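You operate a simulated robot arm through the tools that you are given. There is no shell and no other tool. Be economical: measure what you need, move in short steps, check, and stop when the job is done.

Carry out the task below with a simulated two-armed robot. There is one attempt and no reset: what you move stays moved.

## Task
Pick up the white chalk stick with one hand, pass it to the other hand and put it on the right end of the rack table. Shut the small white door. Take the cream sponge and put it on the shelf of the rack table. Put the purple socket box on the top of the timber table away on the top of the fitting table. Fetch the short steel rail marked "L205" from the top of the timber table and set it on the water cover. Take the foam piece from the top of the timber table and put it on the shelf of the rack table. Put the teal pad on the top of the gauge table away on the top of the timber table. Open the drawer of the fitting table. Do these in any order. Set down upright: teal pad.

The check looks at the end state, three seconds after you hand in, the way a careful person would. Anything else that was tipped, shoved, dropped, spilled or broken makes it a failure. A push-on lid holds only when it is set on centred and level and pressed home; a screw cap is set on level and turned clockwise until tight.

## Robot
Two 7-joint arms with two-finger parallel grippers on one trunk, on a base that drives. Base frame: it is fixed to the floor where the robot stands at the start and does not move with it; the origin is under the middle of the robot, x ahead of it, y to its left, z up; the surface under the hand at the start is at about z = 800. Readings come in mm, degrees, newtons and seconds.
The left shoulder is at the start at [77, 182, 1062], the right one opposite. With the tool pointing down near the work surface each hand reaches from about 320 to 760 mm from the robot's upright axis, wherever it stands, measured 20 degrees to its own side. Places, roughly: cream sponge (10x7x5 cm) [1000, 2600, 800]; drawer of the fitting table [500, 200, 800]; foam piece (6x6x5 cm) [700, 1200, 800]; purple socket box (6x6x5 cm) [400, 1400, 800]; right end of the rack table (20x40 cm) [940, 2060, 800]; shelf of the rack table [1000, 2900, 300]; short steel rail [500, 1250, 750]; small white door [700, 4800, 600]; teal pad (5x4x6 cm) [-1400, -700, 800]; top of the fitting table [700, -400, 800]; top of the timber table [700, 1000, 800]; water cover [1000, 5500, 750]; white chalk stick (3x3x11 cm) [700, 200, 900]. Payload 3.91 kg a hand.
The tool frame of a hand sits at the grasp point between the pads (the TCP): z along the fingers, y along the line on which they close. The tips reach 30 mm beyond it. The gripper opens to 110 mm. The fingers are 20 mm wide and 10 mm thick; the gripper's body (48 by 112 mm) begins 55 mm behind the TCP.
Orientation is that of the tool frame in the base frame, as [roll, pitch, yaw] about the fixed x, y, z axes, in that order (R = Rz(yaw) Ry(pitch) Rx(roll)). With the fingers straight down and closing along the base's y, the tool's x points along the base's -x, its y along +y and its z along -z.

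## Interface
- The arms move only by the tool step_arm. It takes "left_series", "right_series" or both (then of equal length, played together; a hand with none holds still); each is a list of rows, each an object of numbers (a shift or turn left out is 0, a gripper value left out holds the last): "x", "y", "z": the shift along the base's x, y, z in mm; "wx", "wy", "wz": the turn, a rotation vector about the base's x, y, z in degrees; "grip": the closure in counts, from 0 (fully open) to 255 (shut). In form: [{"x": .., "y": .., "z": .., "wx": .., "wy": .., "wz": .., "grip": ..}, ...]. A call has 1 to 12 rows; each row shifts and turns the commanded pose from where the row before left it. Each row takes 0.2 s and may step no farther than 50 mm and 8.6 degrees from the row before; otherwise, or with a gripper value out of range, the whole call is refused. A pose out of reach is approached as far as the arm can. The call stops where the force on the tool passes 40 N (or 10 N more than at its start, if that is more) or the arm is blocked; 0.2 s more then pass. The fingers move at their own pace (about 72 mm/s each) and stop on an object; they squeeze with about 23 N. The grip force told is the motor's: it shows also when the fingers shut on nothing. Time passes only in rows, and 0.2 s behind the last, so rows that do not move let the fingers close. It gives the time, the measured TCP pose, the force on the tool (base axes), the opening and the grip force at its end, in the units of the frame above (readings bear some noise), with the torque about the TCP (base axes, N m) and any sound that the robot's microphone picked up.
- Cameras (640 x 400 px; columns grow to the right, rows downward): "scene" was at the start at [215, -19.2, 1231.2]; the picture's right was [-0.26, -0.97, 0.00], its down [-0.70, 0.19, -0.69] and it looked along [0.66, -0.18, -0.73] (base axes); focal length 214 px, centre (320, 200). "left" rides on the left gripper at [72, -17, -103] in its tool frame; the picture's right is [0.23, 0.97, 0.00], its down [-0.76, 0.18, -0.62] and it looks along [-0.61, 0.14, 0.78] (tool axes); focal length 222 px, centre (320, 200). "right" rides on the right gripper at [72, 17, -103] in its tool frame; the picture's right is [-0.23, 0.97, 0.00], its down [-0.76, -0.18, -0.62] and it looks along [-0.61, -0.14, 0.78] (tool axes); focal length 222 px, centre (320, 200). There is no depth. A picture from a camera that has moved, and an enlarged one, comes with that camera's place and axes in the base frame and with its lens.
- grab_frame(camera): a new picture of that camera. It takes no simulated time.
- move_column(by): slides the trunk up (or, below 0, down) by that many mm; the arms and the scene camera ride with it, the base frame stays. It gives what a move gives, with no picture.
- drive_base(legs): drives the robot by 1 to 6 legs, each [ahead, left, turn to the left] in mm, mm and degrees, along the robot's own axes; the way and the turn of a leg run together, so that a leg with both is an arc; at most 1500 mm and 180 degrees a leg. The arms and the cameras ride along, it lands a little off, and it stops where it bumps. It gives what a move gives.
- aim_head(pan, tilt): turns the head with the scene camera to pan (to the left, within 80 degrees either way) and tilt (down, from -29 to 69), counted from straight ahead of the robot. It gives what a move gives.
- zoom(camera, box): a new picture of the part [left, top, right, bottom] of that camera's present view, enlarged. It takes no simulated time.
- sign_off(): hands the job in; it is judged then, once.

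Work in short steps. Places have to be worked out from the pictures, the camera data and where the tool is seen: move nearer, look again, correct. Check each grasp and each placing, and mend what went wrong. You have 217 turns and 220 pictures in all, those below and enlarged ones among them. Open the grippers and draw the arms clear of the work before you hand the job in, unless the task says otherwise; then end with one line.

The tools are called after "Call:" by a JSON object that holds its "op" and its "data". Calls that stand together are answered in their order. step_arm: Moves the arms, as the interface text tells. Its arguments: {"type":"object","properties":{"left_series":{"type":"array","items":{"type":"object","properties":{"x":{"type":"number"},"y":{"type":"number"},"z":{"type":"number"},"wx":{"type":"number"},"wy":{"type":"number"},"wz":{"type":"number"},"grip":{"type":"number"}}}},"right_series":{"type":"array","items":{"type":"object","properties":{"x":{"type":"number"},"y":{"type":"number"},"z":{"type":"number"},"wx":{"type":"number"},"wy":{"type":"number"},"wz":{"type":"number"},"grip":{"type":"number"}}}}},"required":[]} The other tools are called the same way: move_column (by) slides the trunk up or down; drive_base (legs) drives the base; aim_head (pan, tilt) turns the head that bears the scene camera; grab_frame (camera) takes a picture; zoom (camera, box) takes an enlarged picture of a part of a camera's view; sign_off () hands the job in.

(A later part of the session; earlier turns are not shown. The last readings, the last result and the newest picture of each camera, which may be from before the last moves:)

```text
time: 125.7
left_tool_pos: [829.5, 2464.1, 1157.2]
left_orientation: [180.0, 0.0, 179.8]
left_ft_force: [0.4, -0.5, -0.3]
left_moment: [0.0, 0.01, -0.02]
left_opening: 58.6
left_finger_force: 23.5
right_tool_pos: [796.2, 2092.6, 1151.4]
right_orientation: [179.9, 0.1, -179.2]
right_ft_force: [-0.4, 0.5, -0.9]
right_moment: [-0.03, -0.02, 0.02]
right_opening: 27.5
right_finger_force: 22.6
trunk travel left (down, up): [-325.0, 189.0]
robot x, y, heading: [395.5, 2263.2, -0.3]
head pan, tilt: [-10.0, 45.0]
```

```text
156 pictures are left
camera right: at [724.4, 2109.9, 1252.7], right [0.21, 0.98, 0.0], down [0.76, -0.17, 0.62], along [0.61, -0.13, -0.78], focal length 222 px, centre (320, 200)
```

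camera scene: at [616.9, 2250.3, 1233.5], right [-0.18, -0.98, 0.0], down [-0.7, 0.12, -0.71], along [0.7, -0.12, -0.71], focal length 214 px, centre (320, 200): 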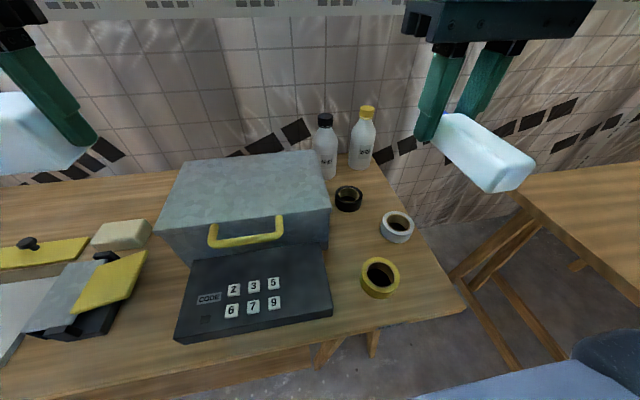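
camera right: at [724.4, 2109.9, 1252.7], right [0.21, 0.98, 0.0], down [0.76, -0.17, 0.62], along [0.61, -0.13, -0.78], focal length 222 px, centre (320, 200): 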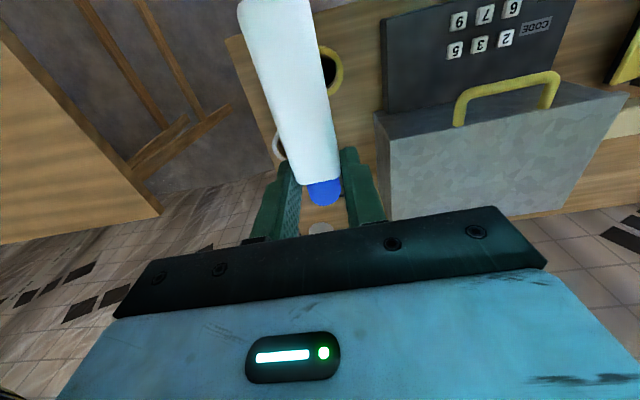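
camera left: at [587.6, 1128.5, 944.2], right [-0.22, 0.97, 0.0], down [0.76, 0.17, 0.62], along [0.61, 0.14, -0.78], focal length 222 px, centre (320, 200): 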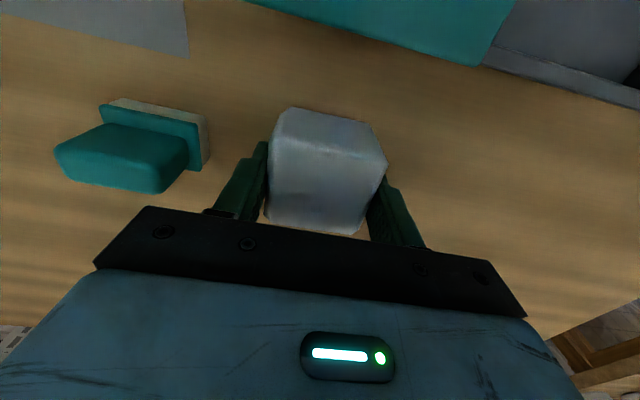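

Target for the chalk: TCP at (935, 2100), chalk along x spanning 845–955. Move above first.

Call:
{"op": "step_arm", "data": {"right_series": [{"x": 40, "y": 2}, {"x": 40, "y": 2}, {"x": 40, "y": 3}, {"x": 19, "z": -40}, {"z": -45}, {"z": -45}, {"z": -40}]}}

Call:
{"op": "grab_frame", "data": {"camera": "scene"}}

Call:
{"op": "grab_frame", "data": {"camera": "right"}}

```text
time: 127.3
left_tool_pos: [831.0, 2463.6, 1157.6]
left_orientation: [179.9, 0.1, 179.8]
left_ft_force: [0.1, 0.5, -0.4]
left_moment: [0.0, -0.01, -0.02]
left_opening: 58.7
left_finger_force: 23.3
right_tool_pos: [932.8, 2094.9, 980.0]
right_orientation: [180.0, 0.2, -179.2]
right_ft_force: [-1.3, 0.0, -0.5]
right_moment: [-0.01, -0.02, -0.03]
right_opening: 27.3
right_finger_force: 23.0
trunk travel left (down, up): [-325.0, 189.0]
robot x, y, heading: [401.3, 2262.6, -0.2]
head pan, tilt: [-10.0, 45.0]
```

```text
155 pictures are left
camera scene: at [616.9, 2249.8, 1233.5], right [-0.18, -0.98, 0.0], down [-0.7, 0.12, -0.71], along [0.7, -0.12, -0.71], focal length 214 px, centre (320, 200)
```

scene: 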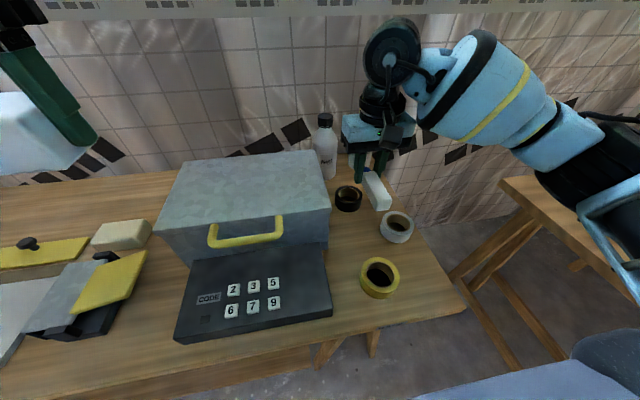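

```text
154 pictures are left
camera right: at [862.0, 2112.4, 1081.4], right [0.21, 0.98, 0.0], down [0.76, -0.17, 0.62], along [0.61, -0.13, -0.78], focal length 222 px, centre (320, 200)
```

right: 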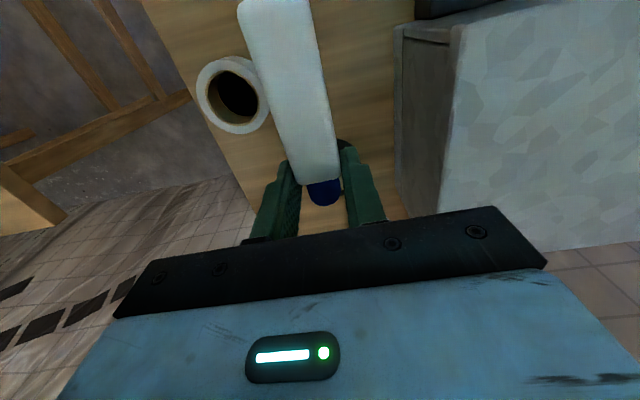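

Clear on both sides. Descend toward the table, finer at the end.

Call:
{"op": "step_arm", "data": {"right_series": [{"y": 3, "z": -45}, {"z": -45}, {"z": -35}, {"z": -10}]}}

Call:
{"op": "grab_frame", "data": {"camera": "right"}}

Call:
{"op": "zoom", "data": {"camera": "scene", "box": [310, 120, 450, 260]}}

```text
time: 128.3
left_tool_pos: [830.1, 2463.8, 1157.7]
left_orientation: [-179.9, 0.1, 179.9]
left_ft_force: [0.7, -0.3, 0.0]
left_moment: [0.0, -0.02, -0.01]
left_opening: 58.9
left_finger_force: 23.0
right_tool_pos: [936.0, 2102.3, 845.9]
right_orientation: [179.9, 0.1, -179.1]
right_ft_force: [0.1, -0.4, -0.1]
right_moment: [0.0, -0.05, 0.04]
right_opening: 27.3
right_finger_force: 23.1
trunk travel left (down, up): [-325.0, 189.0]
robot x, y, heading: [400.2, 2267.3, -0.2]
head pan, tilt: [-10.0, 45.0]
```

```text
153 pictures are left
camera right: at [864.1, 2118.4, 947.2], right [0.21, 0.98, 0.0], down [0.76, -0.17, 0.62], along [0.61, -0.13, -0.78], focal length 222 px, centre (320, 200)
```

right: 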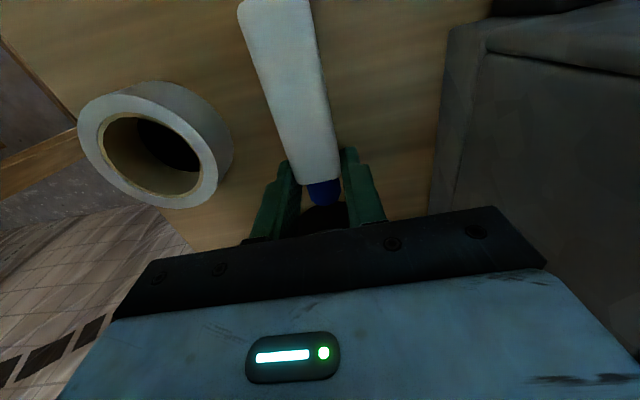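

```text
2.86 times, centred on (380, 190) of scene
camera zoom: at [616.6, 2250.1, 1233.6], right [-0.18, -0.98, 0.0], down [-0.7, 0.12, -0.71], along [0.7, -0.12, -0.71], focal length 613 px, centre (149, 229)
```

zoom: 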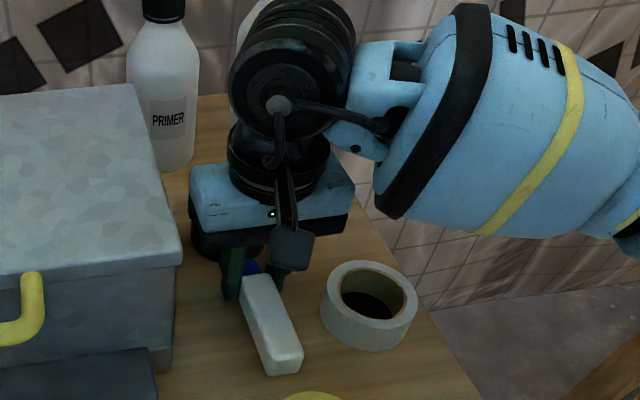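

Continue down slowly to contact.

Call:
{"op": "step_arm", "data": {"right_series": [{"z": -6}, {"z": -4}, {"z": -2}, {"z": -2}, {"z": -1}]}}

```text
time: 129.5
left_tool_pos: [830.8, 2463.5, 1157.9]
left_orientation: [180.0, 0.0, 179.8]
left_ft_force: [-0.3, -1.0, -0.1]
left_moment: [0.03, 0.02, 0.01]
left_opening: 58.6
left_finger_force: 23.0
right_tool_pos: [934.9, 2102.8, 831.2]
right_orientation: [180.0, 0.1, -179.2]
right_ft_force: [0.1, 0.7, -0.5]
right_moment: [0.04, -0.04, -0.03]
right_opening: 27.3
right_finger_force: 23.3
trunk travel left (down, up): [-325.0, 189.0]
robot x, y, heading: [398.2, 2264.7, -0.3]
head pan, tilt: [-10.0, 45.0]
```

Call:
{"op": "step_arm", "data": {"right_series": [{"z": -1}, {"z": -1}, {"z": -1}]}}

```text
time: 130.3
left_tool_pos: [829.6, 2465.1, 1159.0]
left_orientation: [180.0, 0.1, 179.8]
left_ft_force: [-0.1, 0.2, -0.1]
left_moment: [0.03, 0.0, -0.03]
left_opening: 58.7
left_finger_force: 22.7
right_tool_pos: [934.4, 2103.5, 829.0]
right_orientation: [179.9, 0.3, -179.2]
right_ft_force: [-0.7, 0.4, 17.5]
right_moment: [-0.05, 0.23, -0.03]
right_opening: 27.6
right_finger_force: 23.4
trunk travel left (down, up): [-325.0, 189.0]
robot x, y, heading: [400.7, 2262.5, 0.0]
head pan, tilt: [-10.0, 45.0]
```

Contact at z≈829. I open to about 60 mm, then rise straight up.

Call:
{"op": "step_arm", "data": {"right_series": [{"z": 1, "grip": 150}, {"grip": 120}, {"grip": 120}, {"z": 25}, {"z": 40}, {"z": 45}, {"z": 45}, {"z": 45}]}}

Call:
{"op": "grab_frame", "data": {"camera": "scene"}}

Call:
{"op": "grab_frame", "data": {"camera": "left"}}

```text
time: 132.1
left_tool_pos: [830.6, 2463.4, 1158.4]
left_orientation: [-179.9, 0.1, 179.9]
left_ft_force: [0.5, -0.1, -0.9]
left_moment: [-0.02, 0.01, 0.0]
left_opening: 58.8
left_finger_force: 23.3
right_tool_pos: [937.3, 2101.9, 1028.5]
right_orientation: [179.9, -0.1, -179.3]
right_ft_force: [0.1, 0.4, 0.2]
right_moment: [0.01, 0.01, 0.0]
right_opening: 58.3
right_finger_force: 0.1
trunk travel left (down, up): [-325.0, 189.0]
robot x, y, heading: [398.3, 2261.8, -0.1]
head pan, tilt: [-10.0, 45.0]
```

```text
151 pictures are left
camera scene: at [616.1, 2250.4, 1233.7], right [-0.18, -0.98, 0.0], down [-0.7, 0.12, -0.71], along [0.7, -0.12, -0.71], focal length 214 px, centre (320, 200)
```

scene: 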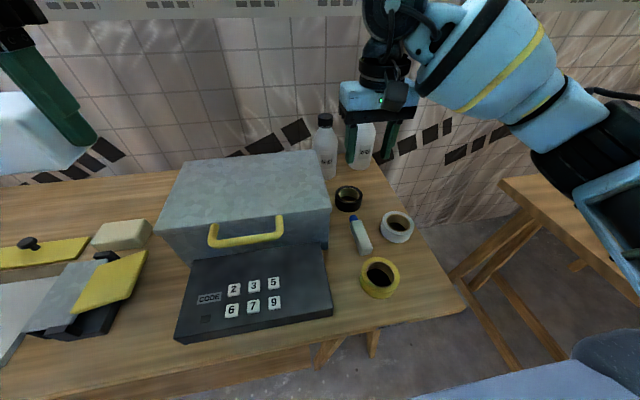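

```text
150 pictures are left
camera left: at [758.3, 2448.0, 1262.7], right [-0.22, 0.97, 0.0], down [0.76, 0.18, 0.62], along [0.61, 0.14, -0.78], focal length 222 px, centre (320, 200)
```

left: 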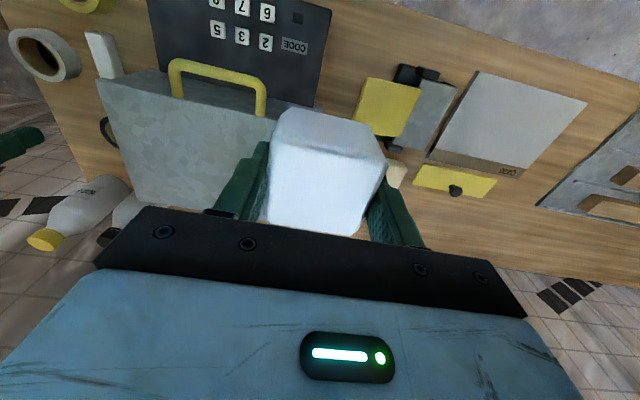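

Chalk rests on the right end between the tapes. Retract the right hand, then back up and go left to look at the shelf and the sponge.

Call:
{"op": "step_arm", "data": {"right_series": [{"x": -40, "z": 30}, {"x": -45, "y": -5}, {"x": -45, "y": -5}, {"x": -45, "y": -5}, {"grip": 0}]}}

Call:
{"op": "drive_base", "data": {"legs": [[-500, 0, 0], [0, 550, 0]]}}

Call:
{"op": "move_column", "data": {"by": -200}}

Call:
{"op": "aim_head", "data": {"pan": 0, "tilt": 25}}

Call:
{"op": "grab_frame", "data": {"camera": "scene"}}

```text
time: 133.3
left_tool_pos: [830.8, 2463.6, 1158.1]
left_orientation: [-179.9, 0.1, 179.8]
left_ft_force: [0.0, 0.9, -0.6]
left_moment: [0.0, 0.01, -0.01]
left_opening: 58.8
left_finger_force: 23.1
right_tool_pos: [759.4, 2085.9, 1058.7]
right_orientation: [179.9, 0.0, -179.2]
right_ft_force: [0.6, 0.5, -1.1]
right_moment: [-0.05, 0.0, 0.02]
right_opening: 110.1
right_finger_force: 0.1
trunk travel left (down, up): [-325.0, 189.0]
robot x, y, heading: [397.2, 2266.0, -0.1]
head pan, tilt: [-10.0, 45.0]
```

```text
time: 141.3
left_tool_pos: [336.5, 3042.5, 1157.5]
left_orientation: [180.0, 0.0, -179.5]
left_ft_force: [0.5, -0.4, 0.1]
left_moment: [-0.01, -0.02, 0.03]
left_opening: 58.7
left_finger_force: 22.9
right_tool_pos: [269.5, 2661.0, 1058.7]
right_orientation: [179.9, 0.0, -178.5]
right_ft_force: [0.7, 0.2, 0.1]
right_moment: [0.04, -0.01, -0.01]
right_opening: 109.9
right_finger_force: 0.1
trunk travel left (down, up): [-325.0, 189.0]
robot x, y, heading: [-93.1, 2835.6, 0.7]
head pan, tilt: [-10.0, 45.0]
```

```text
time: 143.4
left_tool_pos: [335.3, 3042.2, 958.6]
left_orientation: [180.0, 0.1, -179.4]
left_ft_force: [0.4, -0.3, -0.7]
left_moment: [-0.01, -0.01, -0.01]
left_opening: 58.6
left_finger_force: 23.4
right_tool_pos: [269.1, 2662.6, 859.7]
right_orientation: [179.9, 0.1, -178.4]
right_ft_force: [-0.5, -1.4, -0.2]
right_moment: [-0.01, -0.02, -0.02]
right_opening: 109.6
right_finger_force: 0.1
trunk travel left (down, up): [-125.0, 389.0]
robot x, y, heading: [-91.1, 2836.4, 0.8]
head pan, tilt: [-10.0, 45.0]
```

```text
time: 144.3
left_tool_pos: [336.3, 3042.5, 958.6]
left_orientation: [179.9, 0.0, -179.4]
left_ft_force: [-0.6, 0.2, -0.2]
left_moment: [0.02, -0.03, 0.03]
left_opening: 58.9
left_finger_force: 22.8
right_tool_pos: [270.1, 2662.5, 859.8]
right_orientation: [179.9, 0.1, -178.5]
right_ft_force: [-0.4, 0.1, 0.4]
right_moment: [0.02, 0.03, -0.04]
right_opening: 109.9
right_finger_force: 0.0
trunk travel left (down, up): [-125.0, 389.0]
robot x, y, heading: [-94.0, 2835.7, 0.4]
head pan, tilt: [0.0, 25.0]
```

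```text
149 pictures are left
camera scene: at [205.2, 2840.7, 1045.4], right [0.01, -1.0, 0.0], down [-0.42, 0.0, -0.91], along [0.91, 0.01, -0.42], focal length 214 px, centre (320, 200)
```

scene: 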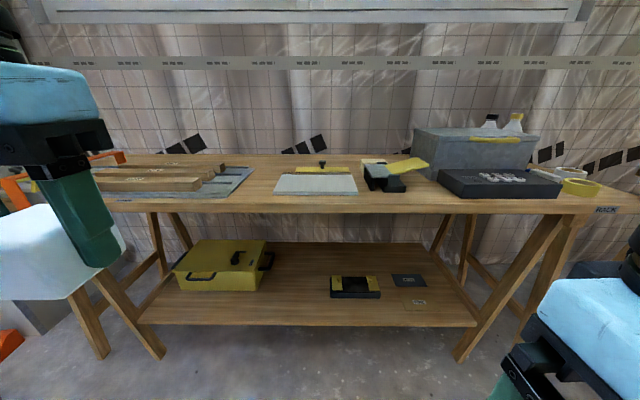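

Shelf has a free area around x 740–900, y 2800–3050. I'll lower the column fully while standing clear, raise the right hand, and bring the left hand low with a 20° forward tilt.

Call:
{"op": "move_column", "data": {"by": -124}}

Call:
{"op": "step_arm", "data": {"left_series": [{"z": -45}, {"z": -45}, {"z": -45, "y": -10}, {"z": -45, "y": -10}, {"z": -45, "y": -10}, {"z": -45, "y": -10}, {"z": -45, "y": -10}, {"z": -40, "wy": -7}, {"z": -40, "wy": -7}, {"z": -20, "wy": -6}], "right_series": [{"z": 40}, {"z": 40}, {"z": 40}, {"z": 40}, {"z": 40}, {"z": 40}, {"z": 40}, {"z": 20}, {}, {}]}}

Call:
{"op": "grab_frame", "data": {"camera": "left"}}

Call:
{"op": "grab_frame", "data": {"camera": "scene"}}

```text
time: 145.8
left_tool_pos: [335.1, 3042.3, 834.2]
left_orientation: [-180.0, 0.2, -179.4]
left_ft_force: [-1.0, 0.1, -0.5]
left_moment: [0.01, 0.0, 0.02]
left_opening: 58.7
left_finger_force: 23.3
right_tool_pos: [270.2, 2663.4, 735.0]
right_orientation: [179.9, 0.0, -178.5]
right_ft_force: [-0.6, 0.8, -0.2]
right_moment: [-0.03, -0.02, 0.02]
right_opening: 110.1
right_finger_force: 0.0
trunk travel left (down, up): [-1.0, 513.0]
robot x, y, heading: [-94.0, 2839.3, 0.7]
head pan, tilt: [0.0, 25.0]
```

```text
time: 146.3
left_tool_pos: [335.9, 3040.6, 777.5]
left_orientation: [180.0, 0.1, -179.5]
left_ft_force: [-0.8, -0.2, 0.2]
left_moment: [0.02, 0.02, -0.03]
left_opening: 58.7
left_finger_force: 22.5
right_tool_pos: [274.4, 2657.9, 775.0]
right_orientation: [-178.2, -0.3, -179.0]
right_ft_force: [-8.1, -4.0, -40.5]
right_moment: [-0.53, -4.1, 0.65]
right_opening: 110.0
right_finger_force: 0.0
trunk travel left (down, up): [-1.0, 513.0]
robot x, y, heading: [-88.1, 2839.3, 0.5]
head pan, tilt: [0.0, 25.0]
stopped in row 2 (right hand): the force on the tool passed its limit at 157 N (the readings are from after the stop); the commanded pose is now the measured one
```

```text
148 pictures are left
camera left: at [265.2, 3023.8, 882.4], right [-0.24, 0.97, 0.0], down [0.76, 0.19, 0.62], along [0.61, 0.15, -0.78], focal length 222 px, centre (320, 200)
```

left: 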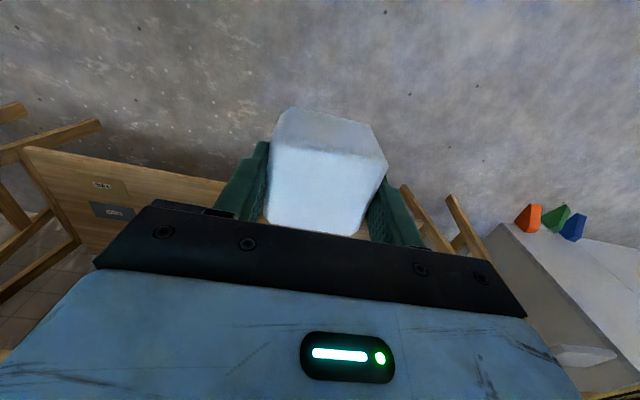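

```text
147 pictures are left
camera scene: at [244.7, 2836.0, 941.6], right [-0.04, -1.0, 0.0], down [-0.25, 0.01, -0.97], along [0.97, -0.04, -0.25], focal length 214 px, centre (320, 200)
```

scene: 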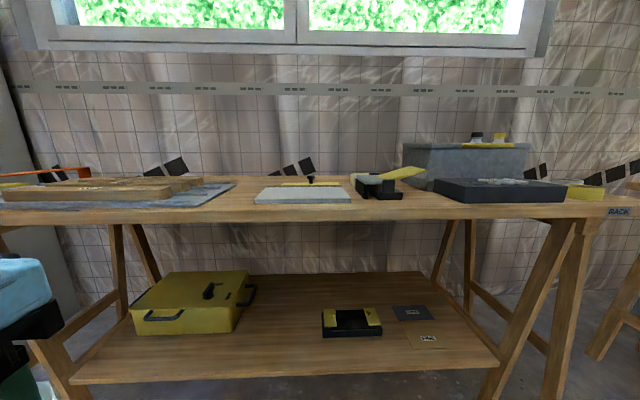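

The right arm bumped my own head camera. I move it outward to the right first, then raise it.

Call:
{"op": "step_arm", "data": {"right_series": [{"z": -35}, {"y": -45}, {"y": -45}, {"y": -45}, {"y": -45}]}}

Call:
{"op": "step_arm", "data": {"right_series": [{"z": 40}, {"z": 40}, {"z": 40}, {"z": 40}, {"z": 40}, {"z": 40}]}}

Call:
{"op": "aim_head", "data": {"pan": 0, "tilt": 30}}

Call:
{"op": "grab_frame", "data": {"camera": "scene"}}

```text
time: 146.6
left_tool_pos: [335.9, 3041.5, 777.0]
left_orientation: [-179.9, -0.1, -179.5]
left_ft_force: [-0.5, -0.1, -0.7]
left_moment: [0.02, 0.01, -0.01]
left_opening: 58.7
left_finger_force: 22.7
right_tool_pos: [273.8, 2657.8, 768.7]
right_orientation: [-178.2, -0.9, -179.0]
right_ft_force: [-4.0, -1.7, -16.1]
right_moment: [-0.27, -1.7, 0.19]
right_opening: 109.8
right_finger_force: 0.0
trunk travel left (down, up): [-1.0, 513.0]
robot x, y, heading: [-90.4, 2835.7, 0.9]
head pan, tilt: [0.0, 25.0]
stopped in row 1 (right hand): the force on the tool passed its limit at 68 N (the readings are from after the stop); the commanded pose is now the measured one
```

```text
time: 146.8
left_tool_pos: [336.9, 3040.4, 778.9]
left_orientation: [-180.0, 0.0, -179.4]
left_ft_force: [-0.4, 0.6, -0.1]
left_moment: [0.0, 0.02, -0.04]
left_opening: 58.9
left_finger_force: 23.7
right_tool_pos: [275.9, 2655.6, 767.1]
right_orientation: [-177.5, -1.1, -179.3]
right_ft_force: [-7.7, -0.2, -15.8]
right_moment: [-0.38, -2.16, 0.29]
right_opening: 110.0
right_finger_force: 0.0
trunk travel left (down, up): [-1.0, 513.0]
robot x, y, heading: [-91.3, 2832.3, 0.6]
head pan, tilt: [0.0, 25.0]
stopped in row 1 (right hand): the force on the tool passed its limit at 117 N (the readings are from after the stop); the commanded pose is now the measured one
```

```text
time: 147.5
left_tool_pos: [336.5, 3041.7, 777.9]
left_orientation: [-180.0, 0.0, -179.4]
left_ft_force: [0.2, -0.2, -0.7]
left_moment: [-0.02, 0.02, 0.0]
left_opening: 58.8
left_finger_force: 23.2
right_tool_pos: [275.1, 2655.9, 768.4]
right_orientation: [-177.4, -1.0, -179.4]
right_ft_force: [-14.7, -5.4, -57.4]
right_moment: [-1.17, -6.1, 0.83]
right_opening: 110.0
right_finger_force: 0.0
trunk travel left (down, up): [-1.0, 513.0]
robot x, y, heading: [-94.2, 2839.3, 0.5]
head pan, tilt: [0.0, 30.0]
```

```text
146 pictures are left
camera scene: at [244.3, 2837.1, 933.5], right [-0.03, -1.0, 0.0], down [-0.33, 0.01, -0.94], along [0.94, -0.03, -0.33], focal length 214 px, centre (320, 200)
```

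scene: 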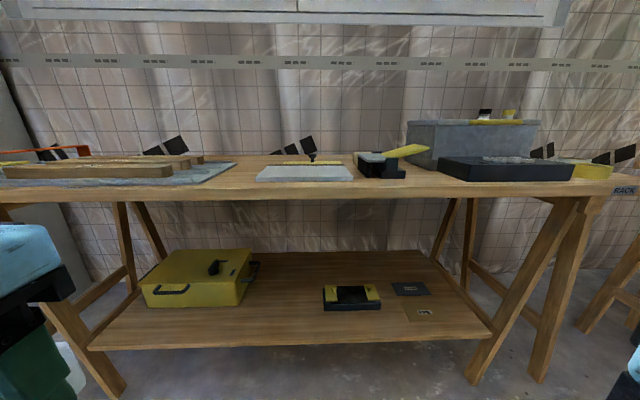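

The head is pressing on the right gripper. I tilt the head up first, then move the hand down and out.

Call:
{"op": "aim_head", "data": {"pan": 20, "tilt": 0}}

Call:
{"op": "step_arm", "data": {"right_series": [{"z": -10}, {"z": -30}, {"y": -20}, {"y": -40}, {"y": -40}, {"y": -40}]}}

Call:
{"op": "grab_frame", "data": {"camera": "right"}}

```text
time: 148.4
left_tool_pos: [336.4, 3042.2, 778.6]
left_orientation: [-179.7, 0.0, -179.5]
left_ft_force: [0.1, -1.0, -0.5]
left_moment: [-0.01, -0.01, 0.03]
left_opening: 59.0
left_finger_force: 23.1
right_tool_pos: [274.1, 2657.0, 771.7]
right_orientation: [-177.9, -0.4, -179.3]
right_ft_force: [0.1, 0.3, 0.4]
right_moment: [0.02, 0.01, -0.01]
right_opening: 110.0
right_finger_force: 0.0
trunk travel left (down, up): [-1.0, 513.0]
robot x, y, heading: [-94.3, 2837.9, 0.3]
head pan, tilt: [20.0, 0.0]
```

```text
time: 149.8
left_tool_pos: [336.5, 3040.9, 778.6]
left_orientation: [-179.8, 0.0, -179.4]
left_ft_force: [1.2, 0.1, 0.0]
left_moment: [0.0, -0.01, 0.01]
left_opening: 58.6
left_finger_force: 22.4
right_tool_pos: [275.1, 2515.6, 732.1]
right_orientation: [-177.9, -0.5, -179.4]
right_ft_force: [-0.2, -0.7, 0.3]
right_moment: [0.02, 0.02, -0.01]
right_opening: 109.9
right_finger_force: 0.0
trunk travel left (down, up): [-1.0, 513.0]
robot x, y, heading: [-91.6, 2834.2, 0.8]
head pan, tilt: [20.0, 0.0]
```

```text
145 pictures are left
camera right: at [204.5, 2536.1, 833.2], right [0.21, 0.98, -0.04], down [0.77, -0.14, 0.62], along [0.6, -0.16, -0.78], focal length 222 px, centre (320, 200)
```

right: 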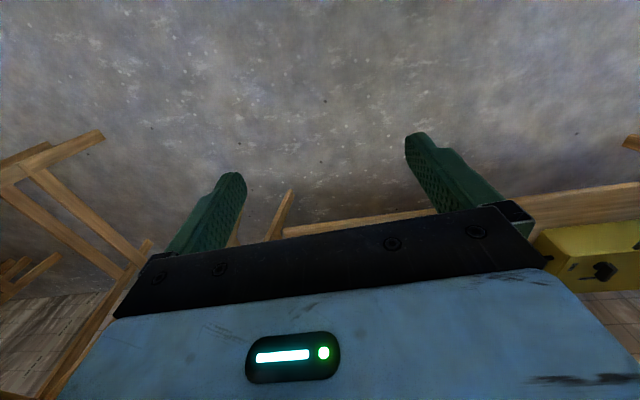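

Free now. Retract the right hand toward the body and lower the left hand with forward tilt.

Call:
{"op": "step_arm", "data": {"right_series": [{"x": -30}, {"x": -30}, {"x": -30}, {"x": -30}, {"x": -30}, {}, {}, {}, {}, {}], "left_series": [{"z": -45}, {"z": -45, "y": -10}, {"z": -45, "y": -10}, {"z": -45, "y": -10}, {"z": -45, "y": -10}, {"z": -45, "y": -10}, {"z": -45}, {"z": -30, "wy": -7}, {"z": -20, "wy": -7}, {"z": -10, "wy": -6}]}}

Call:
{"op": "grab_frame", "data": {"camera": "left"}}

Call:
{"op": "aim_head", "data": {"pan": 10, "tilt": 25}}

Call:
{"op": "grab_frame", "data": {"camera": "scene"}}

```text
time: 152.1
left_tool_pos: [334.8, 2989.5, 403.1]
left_orientation: [-179.8, 20.0, -179.4]
left_ft_force: [1.1, -0.5, 0.2]
left_moment: [-0.01, 0.04, 0.03]
left_opening: 58.7
left_finger_force: 22.7
right_tool_pos: [185.3, 2541.3, 775.4]
right_orientation: [-177.9, -0.5, -179.3]
right_ft_force: [-0.2, -0.1, -0.2]
right_moment: [-0.02, -0.03, 0.01]
right_opening: 110.0
right_finger_force: 0.1
right hand out of reach, approached as far as the arm can: row 2, 3, 4, 5
trunk travel left (down, up): [-1.0, 513.0]
robot x, y, heading: [-88.9, 2837.2, 0.6]
head pan, tilt: [20.0, 0.0]
```

```text
144 pictures are left
camera left: at [231.9, 2973.3, 476.3], right [-0.22, 0.97, -0.08], down [0.5, 0.19, 0.85], along [0.84, 0.15, -0.53], focal length 222 px, centre (320, 200)
```

left: 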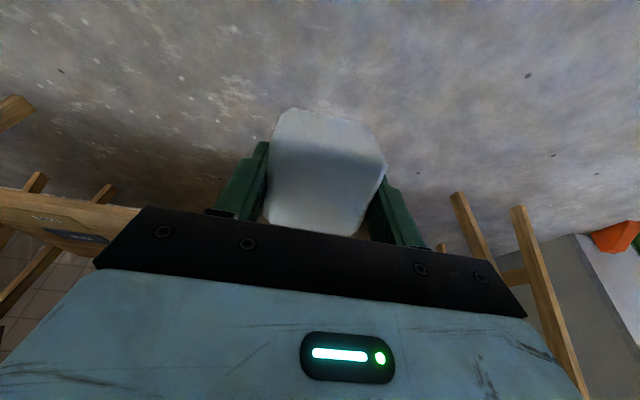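

```text
time: 152.9
left_tool_pos: [334.1, 2990.8, 404.0]
left_orientation: [-179.7, 20.0, -179.4]
left_ft_force: [0.2, -0.9, 0.7]
left_moment: [0.01, -0.02, 0.02]
left_opening: 58.8
left_finger_force: 23.2
right_tool_pos: [184.9, 2542.0, 775.8]
right_orientation: [-177.9, -0.5, -179.3]
right_ft_force: [0.2, -0.4, -0.8]
right_moment: [-0.02, 0.05, 0.0]
right_opening: 109.8
right_finger_force: 0.1
trunk travel left (down, up): [-1.0, 513.0]
robot x, y, heading: [-90.6, 2834.4, 0.3]
head pan, tilt: [10.0, 25.0]
```

```text
143 pictures are left
camera scene: at [241.8, 2857.0, 924.5], right [0.18, -0.98, 0.0], down [-0.41, -0.08, -0.91], along [0.89, 0.17, -0.42], focal length 214 px, centre (320, 200)
```

scene: 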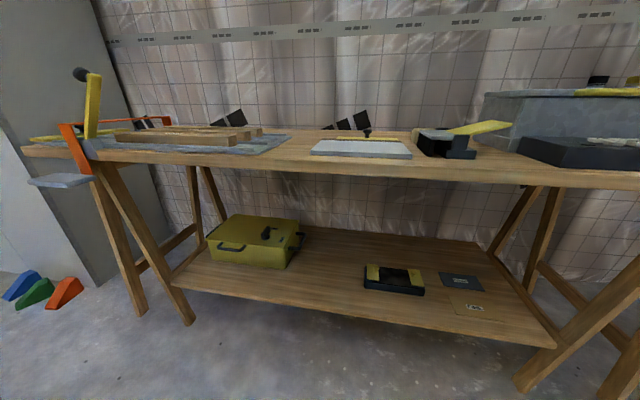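

The left hand is at shelf approach height with foam. I drive forward in stages, checking.

Call:
{"op": "drive_base", "data": {"legs": [[300, 0, 0]]}}

Call:
{"op": "aim_head", "data": {"pan": 30, "tilt": 50}}

Call:
{"op": "grab_frame", "data": {"camera": "scene"}}

Call:
{"op": "grab_frame", "data": {"camera": "left"}}

```text
time: 155.0
left_tool_pos: [636.0, 2993.6, 403.4]
left_orientation: [-179.7, 20.0, -179.4]
left_ft_force: [0.0, -0.3, -0.5]
left_moment: [0.02, -0.01, -0.01]
left_opening: 58.7
left_finger_force: 22.6
right_tool_pos: [488.6, 2544.1, 775.3]
right_orientation: [-177.9, -0.5, -179.3]
right_ft_force: [0.5, 0.4, -0.3]
right_moment: [0.0, 0.0, 0.0]
right_opening: 110.0
right_finger_force: 0.0
trunk travel left (down, up): [-1.0, 513.0]
robot x, y, heading: [211.5, 2838.3, 0.5]
head pan, tilt: [10.0, 25.0]
```

```text
time: 155.9
left_tool_pos: [636.7, 2994.2, 402.8]
left_orientation: [-179.7, 20.0, -179.4]
left_ft_force: [0.3, 0.0, 0.1]
left_moment: [-0.02, 0.01, -0.01]
left_opening: 58.8
left_finger_force: 23.2
right_tool_pos: [488.9, 2545.1, 774.9]
right_orientation: [-177.9, -0.6, -179.2]
right_ft_force: [-1.5, 0.5, -0.2]
right_moment: [-0.02, 0.01, -0.01]
right_opening: 110.3
right_finger_force: 0.1
trunk travel left (down, up): [-1.0, 513.0]
robot x, y, heading: [206.4, 2839.1, 0.6]
head pan, tilt: [30.0, 50.0]
```

```text
142 pictures are left
camera scene: at [520.0, 2882.4, 887.0], right [0.51, -0.86, 0.0], down [-0.66, -0.39, -0.64], along [0.55, 0.33, -0.77], focal length 214 px, centre (320, 200)
```

scene: 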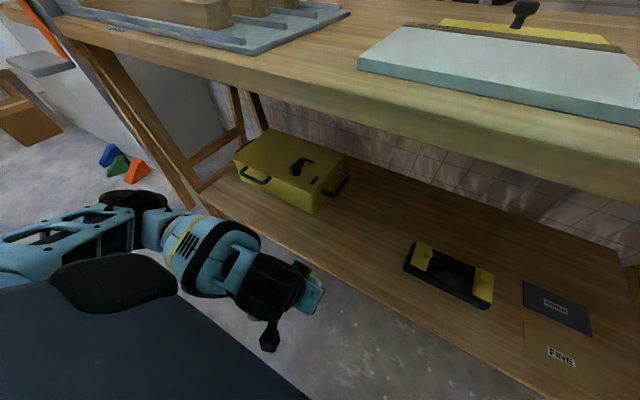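

```text
141 pictures are left
camera left: at [534.5, 2976.4, 476.6], right [-0.22, 0.97, -0.08], down [0.5, 0.19, 0.85], along [0.84, 0.15, -0.53], focal length 222 px, centre (320, 200)
```

left: 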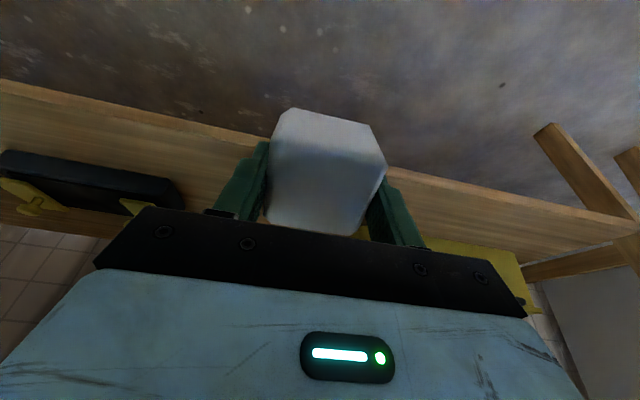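

Clear so far; shelf front edge is ≈730. I advance 165 mm to put the foam at x≈800.

Call:
{"op": "drive_base", "data": {"legs": [[165, 0, 0]]}}

Call:
{"op": "grab_frame", "data": {"camera": "scene"}}

Call:
{"op": "grab_frame", "data": {"camera": "left"}}

```text
time: 157.3
left_tool_pos: [801.3, 2994.1, 403.4]
left_orientation: [-179.7, 20.1, -179.5]
left_ft_force: [0.9, 0.1, -0.4]
left_moment: [0.03, -0.03, 0.03]
left_opening: 58.5
left_finger_force: 23.0
right_tool_pos: [651.9, 2546.2, 776.6]
right_orientation: [-177.9, -0.5, -179.4]
right_ft_force: [0.4, 1.1, 0.2]
right_moment: [-0.01, -0.02, -0.04]
right_opening: 110.0
right_finger_force: 0.1
trunk travel left (down, up): [-1.0, 513.0]
robot x, y, heading: [372.4, 2838.3, 0.8]
head pan, tilt: [30.0, 50.0]
```

```text
140 pictures are left
camera scene: at [684.8, 2883.4, 886.9], right [0.51, -0.86, 0.0], down [-0.66, -0.39, -0.64], along [0.55, 0.33, -0.77], focal length 214 px, centre (320, 200)
```

scene: 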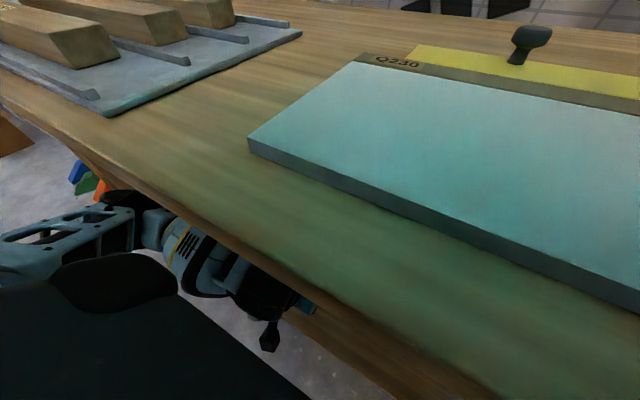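

```text
139 pictures are left
camera left: at [699.4, 2977.4, 476.6], right [-0.22, 0.97, -0.08], down [0.5, 0.19, 0.85], along [0.84, 0.15, -0.53], focal length 222 px, centre (320, 200)
```

left: 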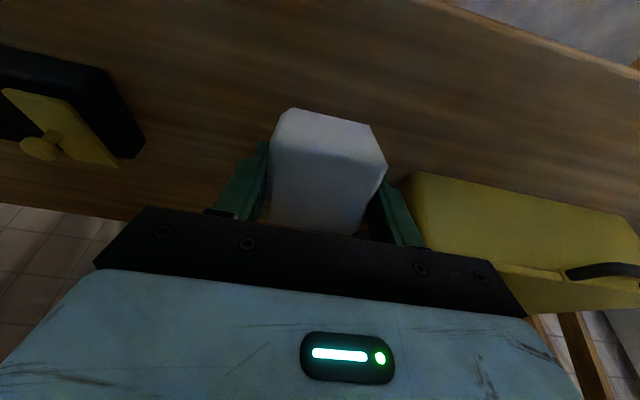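

Foam is above a clear part of the shelf. I lower slowly until it touches.

Call:
{"op": "step_arm", "data": {"left_series": [{"z": -20}, {"z": -15}, {"z": -6}, {"z": -4}, {"z": -4}]}}

```text
time: 158.5
left_tool_pos: [800.7, 2994.6, 355.2]
left_orientation: [-179.7, 19.9, -179.5]
left_ft_force: [0.0, 0.2, -0.1]
left_moment: [-0.04, 0.0, 0.02]
left_opening: 59.2
left_finger_force: 22.7
right_tool_pos: [652.5, 2546.7, 775.5]
right_orientation: [-177.9, -0.5, -179.3]
right_ft_force: [-0.3, -0.8, -0.2]
right_moment: [0.02, -0.03, 0.01]
right_opening: 109.9
right_finger_force: 0.1
trunk travel left (down, up): [-1.0, 513.0]
robot x, y, heading: [374.6, 2836.5, 0.3]
head pan, tilt: [30.0, 50.0]
```

Call:
{"op": "step_arm", "data": {"left_series": [{"z": -3}, {"z": -3}, {"z": -3}, {"z": -3}]}}

Call:
{"op": "grab_frame", "data": {"camera": "left"}}

```text
time: 159.5
left_tool_pos: [802.3, 2994.7, 342.1]
left_orientation: [-179.7, 20.0, -179.4]
left_ft_force: [-0.5, -0.4, -0.1]
left_moment: [-0.02, 0.0, 0.03]
left_opening: 58.7
left_finger_force: 22.5
right_tool_pos: [652.1, 2544.7, 775.7]
right_orientation: [-177.9, -0.5, -179.3]
right_ft_force: [-0.2, -0.5, 0.6]
right_moment: [0.01, 0.0, 0.0]
right_opening: 110.0
right_finger_force: 0.1
trunk travel left (down, up): [-1.0, 513.0]
robot x, y, heading: [374.7, 2840.7, 0.6]
head pan, tilt: [30.0, 50.0]
```

```text
138 pictures are left
camera left: at [700.0, 2978.2, 415.7], right [-0.22, 0.97, -0.08], down [0.5, 0.19, 0.85], along [0.84, 0.15, -0.53], focal length 222 px, centre (320, 200)
```

left: 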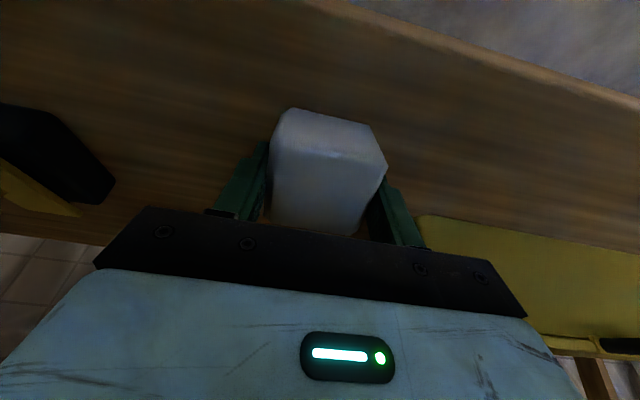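

No contact yet; the shelf is a bit lower than 300. Continue down.

Call:
{"op": "step_arm", "data": {"left_series": [{"z": -4}, {"z": -4}, {"z": -4}, {"z": -4}, {"z": -4}, {"z": -4}]}}

```text
time: 161.1
left_tool_pos: [802.8, 2993.3, 321.1]
left_orientation: [-179.6, 20.3, -179.5]
left_ft_force: [-5.6, 2.2, 11.0]
left_moment: [0.31, 0.23, 0.07]
left_opening: 58.9
left_finger_force: 23.4
right_tool_pos: [651.9, 2545.3, 776.4]
right_orientation: [-178.0, -0.5, -179.5]
right_ft_force: [0.3, 0.2, -0.1]
right_moment: [0.02, 0.01, -0.02]
right_opening: 110.2
right_finger_force: 0.0
trunk travel left (down, up): [-1.0, 513.0]
robot x, y, heading: [375.0, 2842.8, 0.4]
head pan, tilt: [30.0, 50.0]
stopped in row 6 (left hand): the force on the tool passed its limit at 42 N (the readings are from after the stop); the commanded pose is now the measured one
```

Contact: the shelf is at about z 275. There's lots of headroom, so I lift slightly, straighten the tool to vertical, and set the foam flat.

Call:
{"op": "step_arm", "data": {"left_series": [{"z": 10}, {"wy": 7, "z": 4}, {"wy": 7}, {"wy": 6}, {"z": -5}, {"z": -4}, {"z": -3}]}}

Call:
{"op": "grab_frame", "data": {"camera": "left"}}

```text
time: 162.7
left_tool_pos: [802.6, 2995.4, 321.9]
left_orientation: [-179.9, 0.2, -179.5]
left_ft_force: [0.3, 0.4, -0.3]
left_moment: [0.0, -0.03, 0.0]
left_opening: 58.8
left_finger_force: 22.8
right_tool_pos: [651.8, 2544.6, 775.6]
right_orientation: [-177.8, -0.5, -179.3]
right_ft_force: [-0.5, 0.7, -0.1]
right_moment: [0.03, 0.02, -0.01]
right_opening: 110.1
right_finger_force: 0.0
trunk travel left (down, up): [-1.0, 513.0]
robot x, y, heading: [375.9, 2840.5, 0.5]
head pan, tilt: [30.0, 50.0]
```

```text
137 pictures are left
camera left: at [730.6, 2978.1, 426.5], right [-0.24, 0.97, 0.0], down [0.76, 0.19, 0.63], along [0.61, 0.14, -0.78], focal length 222 px, centre (320, 200)
```

left: 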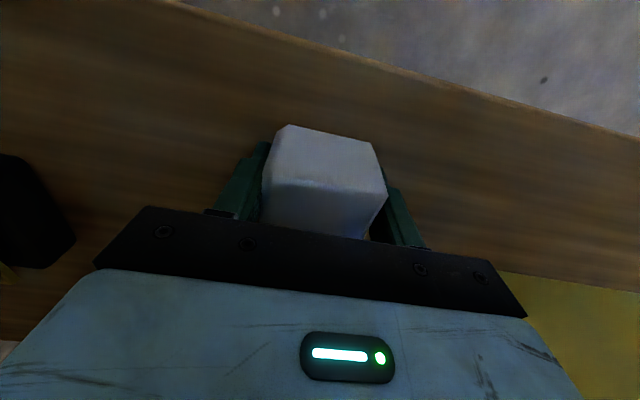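

The foam rotated slightly in the grip; I lower until it sits and then release.

Call:
{"op": "step_arm", "data": {"left_series": [{"z": -3}, {"z": -3}, {"z": -3}]}}

```text
time: 163.3
left_tool_pos: [803.2, 2994.6, 320.0]
left_orientation: [-179.9, 0.3, -179.5]
left_ft_force: [-6.1, 1.1, 16.2]
left_moment: [0.6, 0.37, 0.21]
left_opening: 58.9
left_finger_force: 22.7
right_tool_pos: [652.3, 2545.0, 775.2]
right_orientation: [-178.0, -0.5, -179.3]
right_ft_force: [-0.3, -0.2, -0.8]
right_moment: [0.01, -0.02, 0.0]
right_opening: 109.8
right_finger_force: 0.2
trunk travel left (down, up): [-1.0, 513.0]
robot x, y, heading: [369.8, 2841.9, 0.8]
head pan, tilt: [30.0, 50.0]
stopped in row 3 (left hand): the force on the tool passed its limit at 50 N (the readings are from after the stop); the commanded pose is now the measured one
```

Contact; opening the gripper and rising gently.

Call:
{"op": "step_arm", "data": {"left_series": [{"grip": 60}, {"grip": 0}, {"grip": 0}, {"z": 20}, {"z": 35}]}}

Call:
{"op": "grab_frame", "data": {"camera": "left"}}

```text
time: 164.5
left_tool_pos: [803.4, 2995.1, 374.5]
left_orientation: [-179.9, 0.2, -179.3]
left_ft_force: [-0.2, 0.4, 0.1]
left_moment: [-0.03, -0.02, 0.0]
left_opening: 110.0
left_finger_force: 0.1
right_tool_pos: [652.0, 2546.7, 775.9]
right_orientation: [-177.9, -0.5, -179.3]
right_ft_force: [-0.6, -0.3, 0.0]
right_moment: [0.01, 0.0, 0.0]
right_opening: 109.9
right_finger_force: 0.0
trunk travel left (down, up): [-1.0, 513.0]
robot x, y, heading: [375.4, 2846.7, 0.5]
head pan, tilt: [30.0, 50.0]
```

```text
136 pictures are left
camera left: at [731.0, 2977.1, 478.5], right [-0.24, 0.97, 0.0], down [0.76, 0.19, 0.63], along [0.61, 0.15, -0.78], focal length 222 px, centre (320, 200)
```

left: 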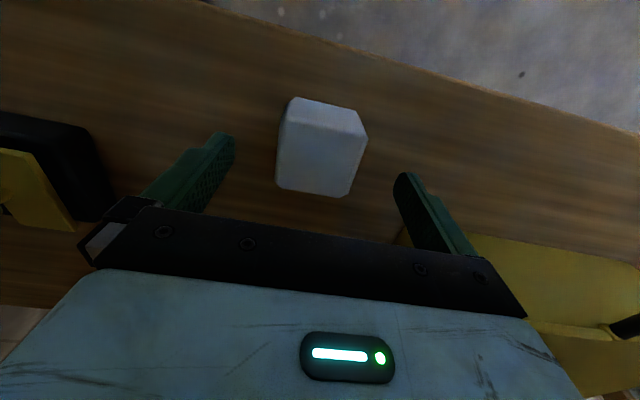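

Foam sits flat on the shelf. Back out, raise the column and go for the sponge.

Call:
{"op": "drive_base", "data": {"legs": [[-450, 0, 0]]}}

Call:
{"op": "aim_head", "data": {"pan": 0, "tilt": 0}}

Call:
{"op": "move_column", "data": {"by": 324}}

Call:
{"op": "step_arm", "data": {"left_series": [{"z": 45}, {"z": 45}, {"z": 45}, {"z": 45}, {"z": 45}, {"z": 45}, {"z": 45}, {"z": 45}, {"z": 45}]}}

Call:
{"op": "aim_head", "data": {"pan": -10, "tilt": 35}}

Call:
{"op": "grab_frame", "data": {"camera": "scene"}}

```text
time: 167.3
left_tool_pos: [341.0, 2990.2, 374.2]
left_orientation: [-179.9, 0.3, -179.5]
left_ft_force: [0.0, -0.3, -1.1]
left_moment: [0.01, 0.01, -0.04]
left_opening: 110.0
left_finger_force: 0.0
right_tool_pos: [189.1, 2541.3, 775.6]
right_orientation: [-177.9, -0.5, -179.4]
right_ft_force: [-0.7, -0.3, 0.3]
right_moment: [0.0, -0.02, -0.03]
right_opening: 109.9
right_finger_force: 0.1
trunk travel left (down, up): [-1.0, 513.0]
robot x, y, heading: [-86.2, 2837.1, 0.8]
head pan, tilt: [30.0, 50.0]
```

```text
time: 168.5
left_tool_pos: [339.5, 2990.4, 374.4]
left_orientation: [-179.9, 0.4, -179.4]
left_ft_force: [-0.3, -0.2, 0.0]
left_moment: [0.01, -0.01, 0.01]
left_opening: 110.0
left_finger_force: 0.0
right_tool_pos: [190.1, 2541.0, 775.3]
right_orientation: [-178.0, -0.6, -179.3]
right_ft_force: [0.4, 0.1, 0.3]
right_moment: [0.01, -0.01, -0.01]
right_opening: 109.9
right_finger_force: 0.1
trunk travel left (down, up): [-1.0, 513.0]
robot x, y, heading: [-86.8, 2837.7, 0.3]
head pan, tilt: [0.0, 0.0]
```

```text
time: 171.7
left_tool_pos: [339.9, 2990.2, 698.0]
left_orientation: [-179.8, 0.3, -179.5]
left_ft_force: [-1.0, 0.6, 0.2]
left_moment: [0.0, -0.02, -0.02]
left_opening: 110.1
left_finger_force: 0.0
right_tool_pos: [189.4, 2540.5, 1098.4]
right_orientation: [-177.8, -0.6, -179.4]
right_ft_force: [-0.2, -0.3, 0.2]
right_moment: [0.02, 0.0, -0.01]
right_opening: 110.2
right_finger_force: 0.0
trunk travel left (down, up): [-325.0, 189.0]
robot x, y, heading: [-89.0, 2839.8, 0.4]
head pan, tilt: [0.0, 0.0]
```

```text
time: 173.7
left_tool_pos: [340.0, 2985.5, 1108.0]
left_orientation: [-179.9, 0.2, -179.5]
left_ft_force: [0.1, 0.6, 0.1]
left_moment: [0.01, -0.02, 0.01]
left_opening: 110.0
left_finger_force: 0.1
right_tool_pos: [189.1, 2541.2, 1101.3]
right_orientation: [-177.9, -0.4, -179.5]
right_ft_force: [-0.5, -0.5, 0.0]
right_moment: [0.0, -0.03, -0.02]
right_opening: 110.2
right_finger_force: 0.0
trunk travel left (down, up): [-325.0, 189.0]
robot x, y, heading: [-90.5, 2834.5, 0.5]
head pan, tilt: [0.0, 0.0]
```

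```text
time: 174.7
left_tool_pos: [342.4, 2986.5, 1106.5]
left_orientation: [-179.9, 0.2, -179.5]
left_ft_force: [0.6, 0.1, 0.1]
left_moment: [-0.03, -0.02, 0.01]
left_opening: 110.1
left_finger_force: 0.0
right_tool_pos: [190.1, 2541.5, 1100.0]
right_orientation: [-177.9, -0.5, -179.3]
right_ft_force: [0.4, 0.7, -0.2]
right_moment: [0.0, -0.03, 0.01]
right_opening: 110.0
right_finger_force: 0.0
trunk travel left (down, up): [-325.0, 189.0]
robot x, y, heading: [-88.3, 2838.5, 0.4]
head pan, tilt: [-10.0, 35.0]
```

```text
135 pictures are left
camera scene: at [135.8, 2825.0, 1248.4], right [-0.16, -0.99, 0.0], down [-0.57, 0.09, -0.82], along [0.81, -0.13, -0.57], focal length 214 px, centre (320, 200)
```

scene: 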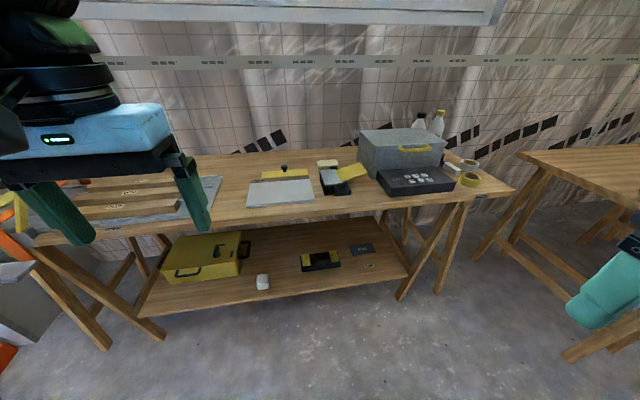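

The foam is visible on the shelf, safe. Drive so the sponge (~(992, 2650)) is in the left hand's range.

Call:
{"op": "drive_base", "data": {"legs": [[0, -350, 0], [480, 0, 0]]}}

Call:
{"op": "aim_head", "data": {"pan": 15, "tilt": 45}}

Call:
{"op": "grab_frame", "data": {"camera": "scene"}}

Call:
{"op": "grab_frame", "data": {"camera": "left"}}

```text
time: 180.8
left_tool_pos: [821.9, 2626.5, 1105.7]
left_orientation: [-179.9, 0.2, 179.6]
left_ft_force: [-0.6, -1.5, 0.3]
left_moment: [-0.01, -0.01, 0.01]
left_opening: 110.1
left_finger_force: 0.1
right_tool_pos: [662.7, 2185.7, 1100.3]
right_orientation: [-178.0, -0.5, 179.8]
right_ft_force: [0.0, -0.2, 0.2]
right_moment: [-0.02, 0.01, 0.01]
right_opening: 109.9
right_finger_force: 0.1
trunk travel left (down, up): [-325.0, 189.0]
robot x, y, heading: [386.7, 2486.7, -0.4]
head pan, tilt: [-10.0, 35.0]
```

```text
time: 181.7
left_tool_pos: [822.2, 2627.6, 1107.0]
left_orientation: [-179.9, 0.3, 179.7]
left_ft_force: [-0.3, -0.1, 0.1]
left_moment: [-0.01, 0.03, 0.03]
left_opening: 110.2
left_finger_force: 0.1
right_tool_pos: [663.2, 2185.7, 1099.6]
right_orientation: [-178.0, -0.5, 179.8]
right_ft_force: [0.6, 0.4, 0.3]
right_moment: [0.0, -0.02, -0.02]
right_opening: 109.8
right_finger_force: 0.0
trunk travel left (down, up): [-325.0, 189.0]
robot x, y, heading: [390.9, 2485.9, -0.4]
head pan, tilt: [15.0, 45.0]
```

```text
134 pictures are left
camera scene: at [605.4, 2506.3, 1233.6], right [0.25, -0.97, 0.0], down [-0.68, -0.18, -0.71], along [0.68, 0.18, -0.71], focal length 214 px, centre (320, 200)
```

scene: 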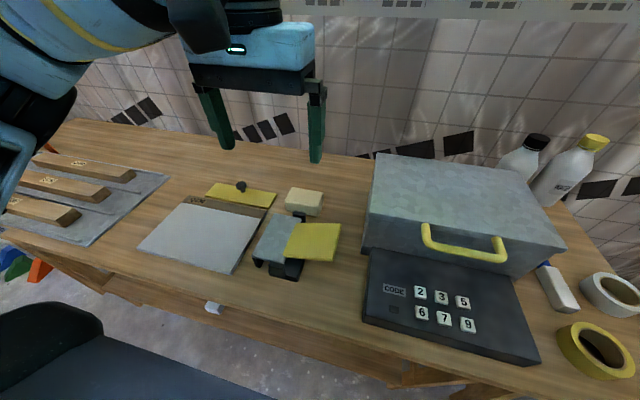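

```text
133 pictures are left
camera left: at [749.9, 2611.3, 1210.9], right [-0.22, 0.98, 0.0], down [0.76, 0.17, 0.63], along [0.61, 0.14, -0.78], focal length 222 px, centre (320, 200)
```

left: 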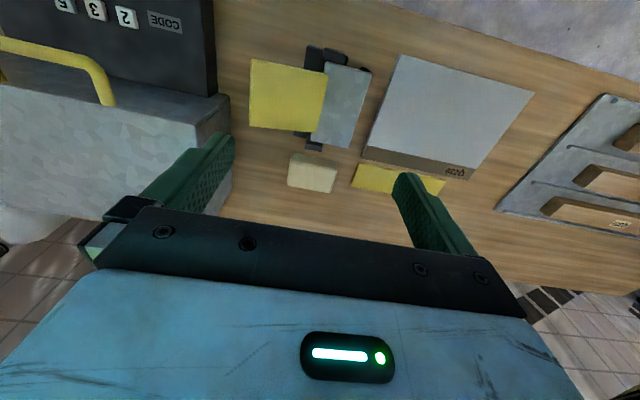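

Sponge is at roughly (970, 2646). I'll zoom in for its exact extents and clearance.

Call:
{"op": "zoom", "data": {"camera": "left", "box": [230, 110, 390, 210]}}

Call:
{"op": "zoom", "data": {"camera": "scene", "box": [230, 150, 370, 290]}}

```text
4.00 times, centred on (310, 160) of left
camera zoom: at [749.9, 2611.3, 1210.9], right [-0.22, 0.98, 0.0], down [0.76, 0.17, 0.63], along [0.61, 0.14, -0.78], focal length 888 px, centre (360, 360)
```

zoom: 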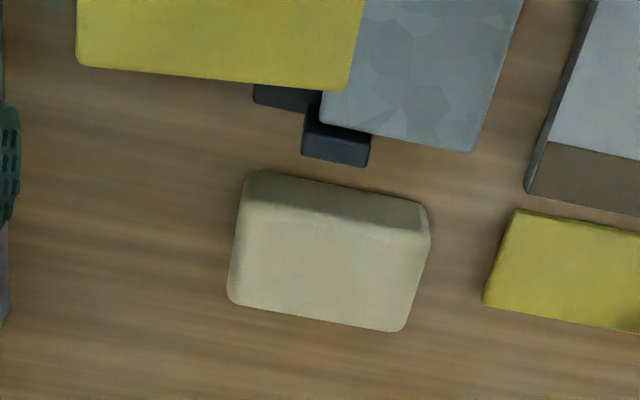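

```text
2.86 times, centred on (300, 220) of scene
camera zoom: at [605.4, 2506.3, 1233.6], right [0.25, -0.97, 0.0], down [-0.68, -0.18, -0.71], along [0.68, 0.18, -0.71], focal length 613 px, centre (377, 143)
```

zoom: 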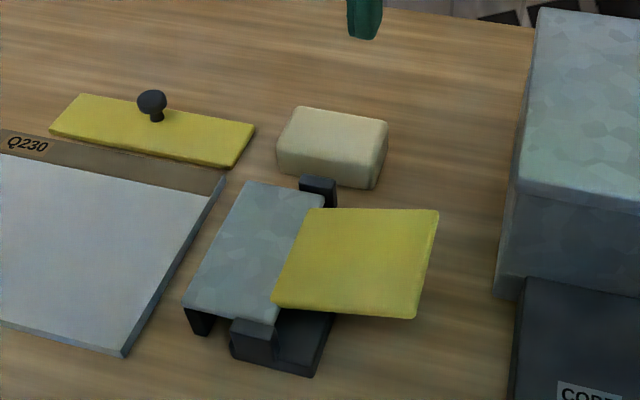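

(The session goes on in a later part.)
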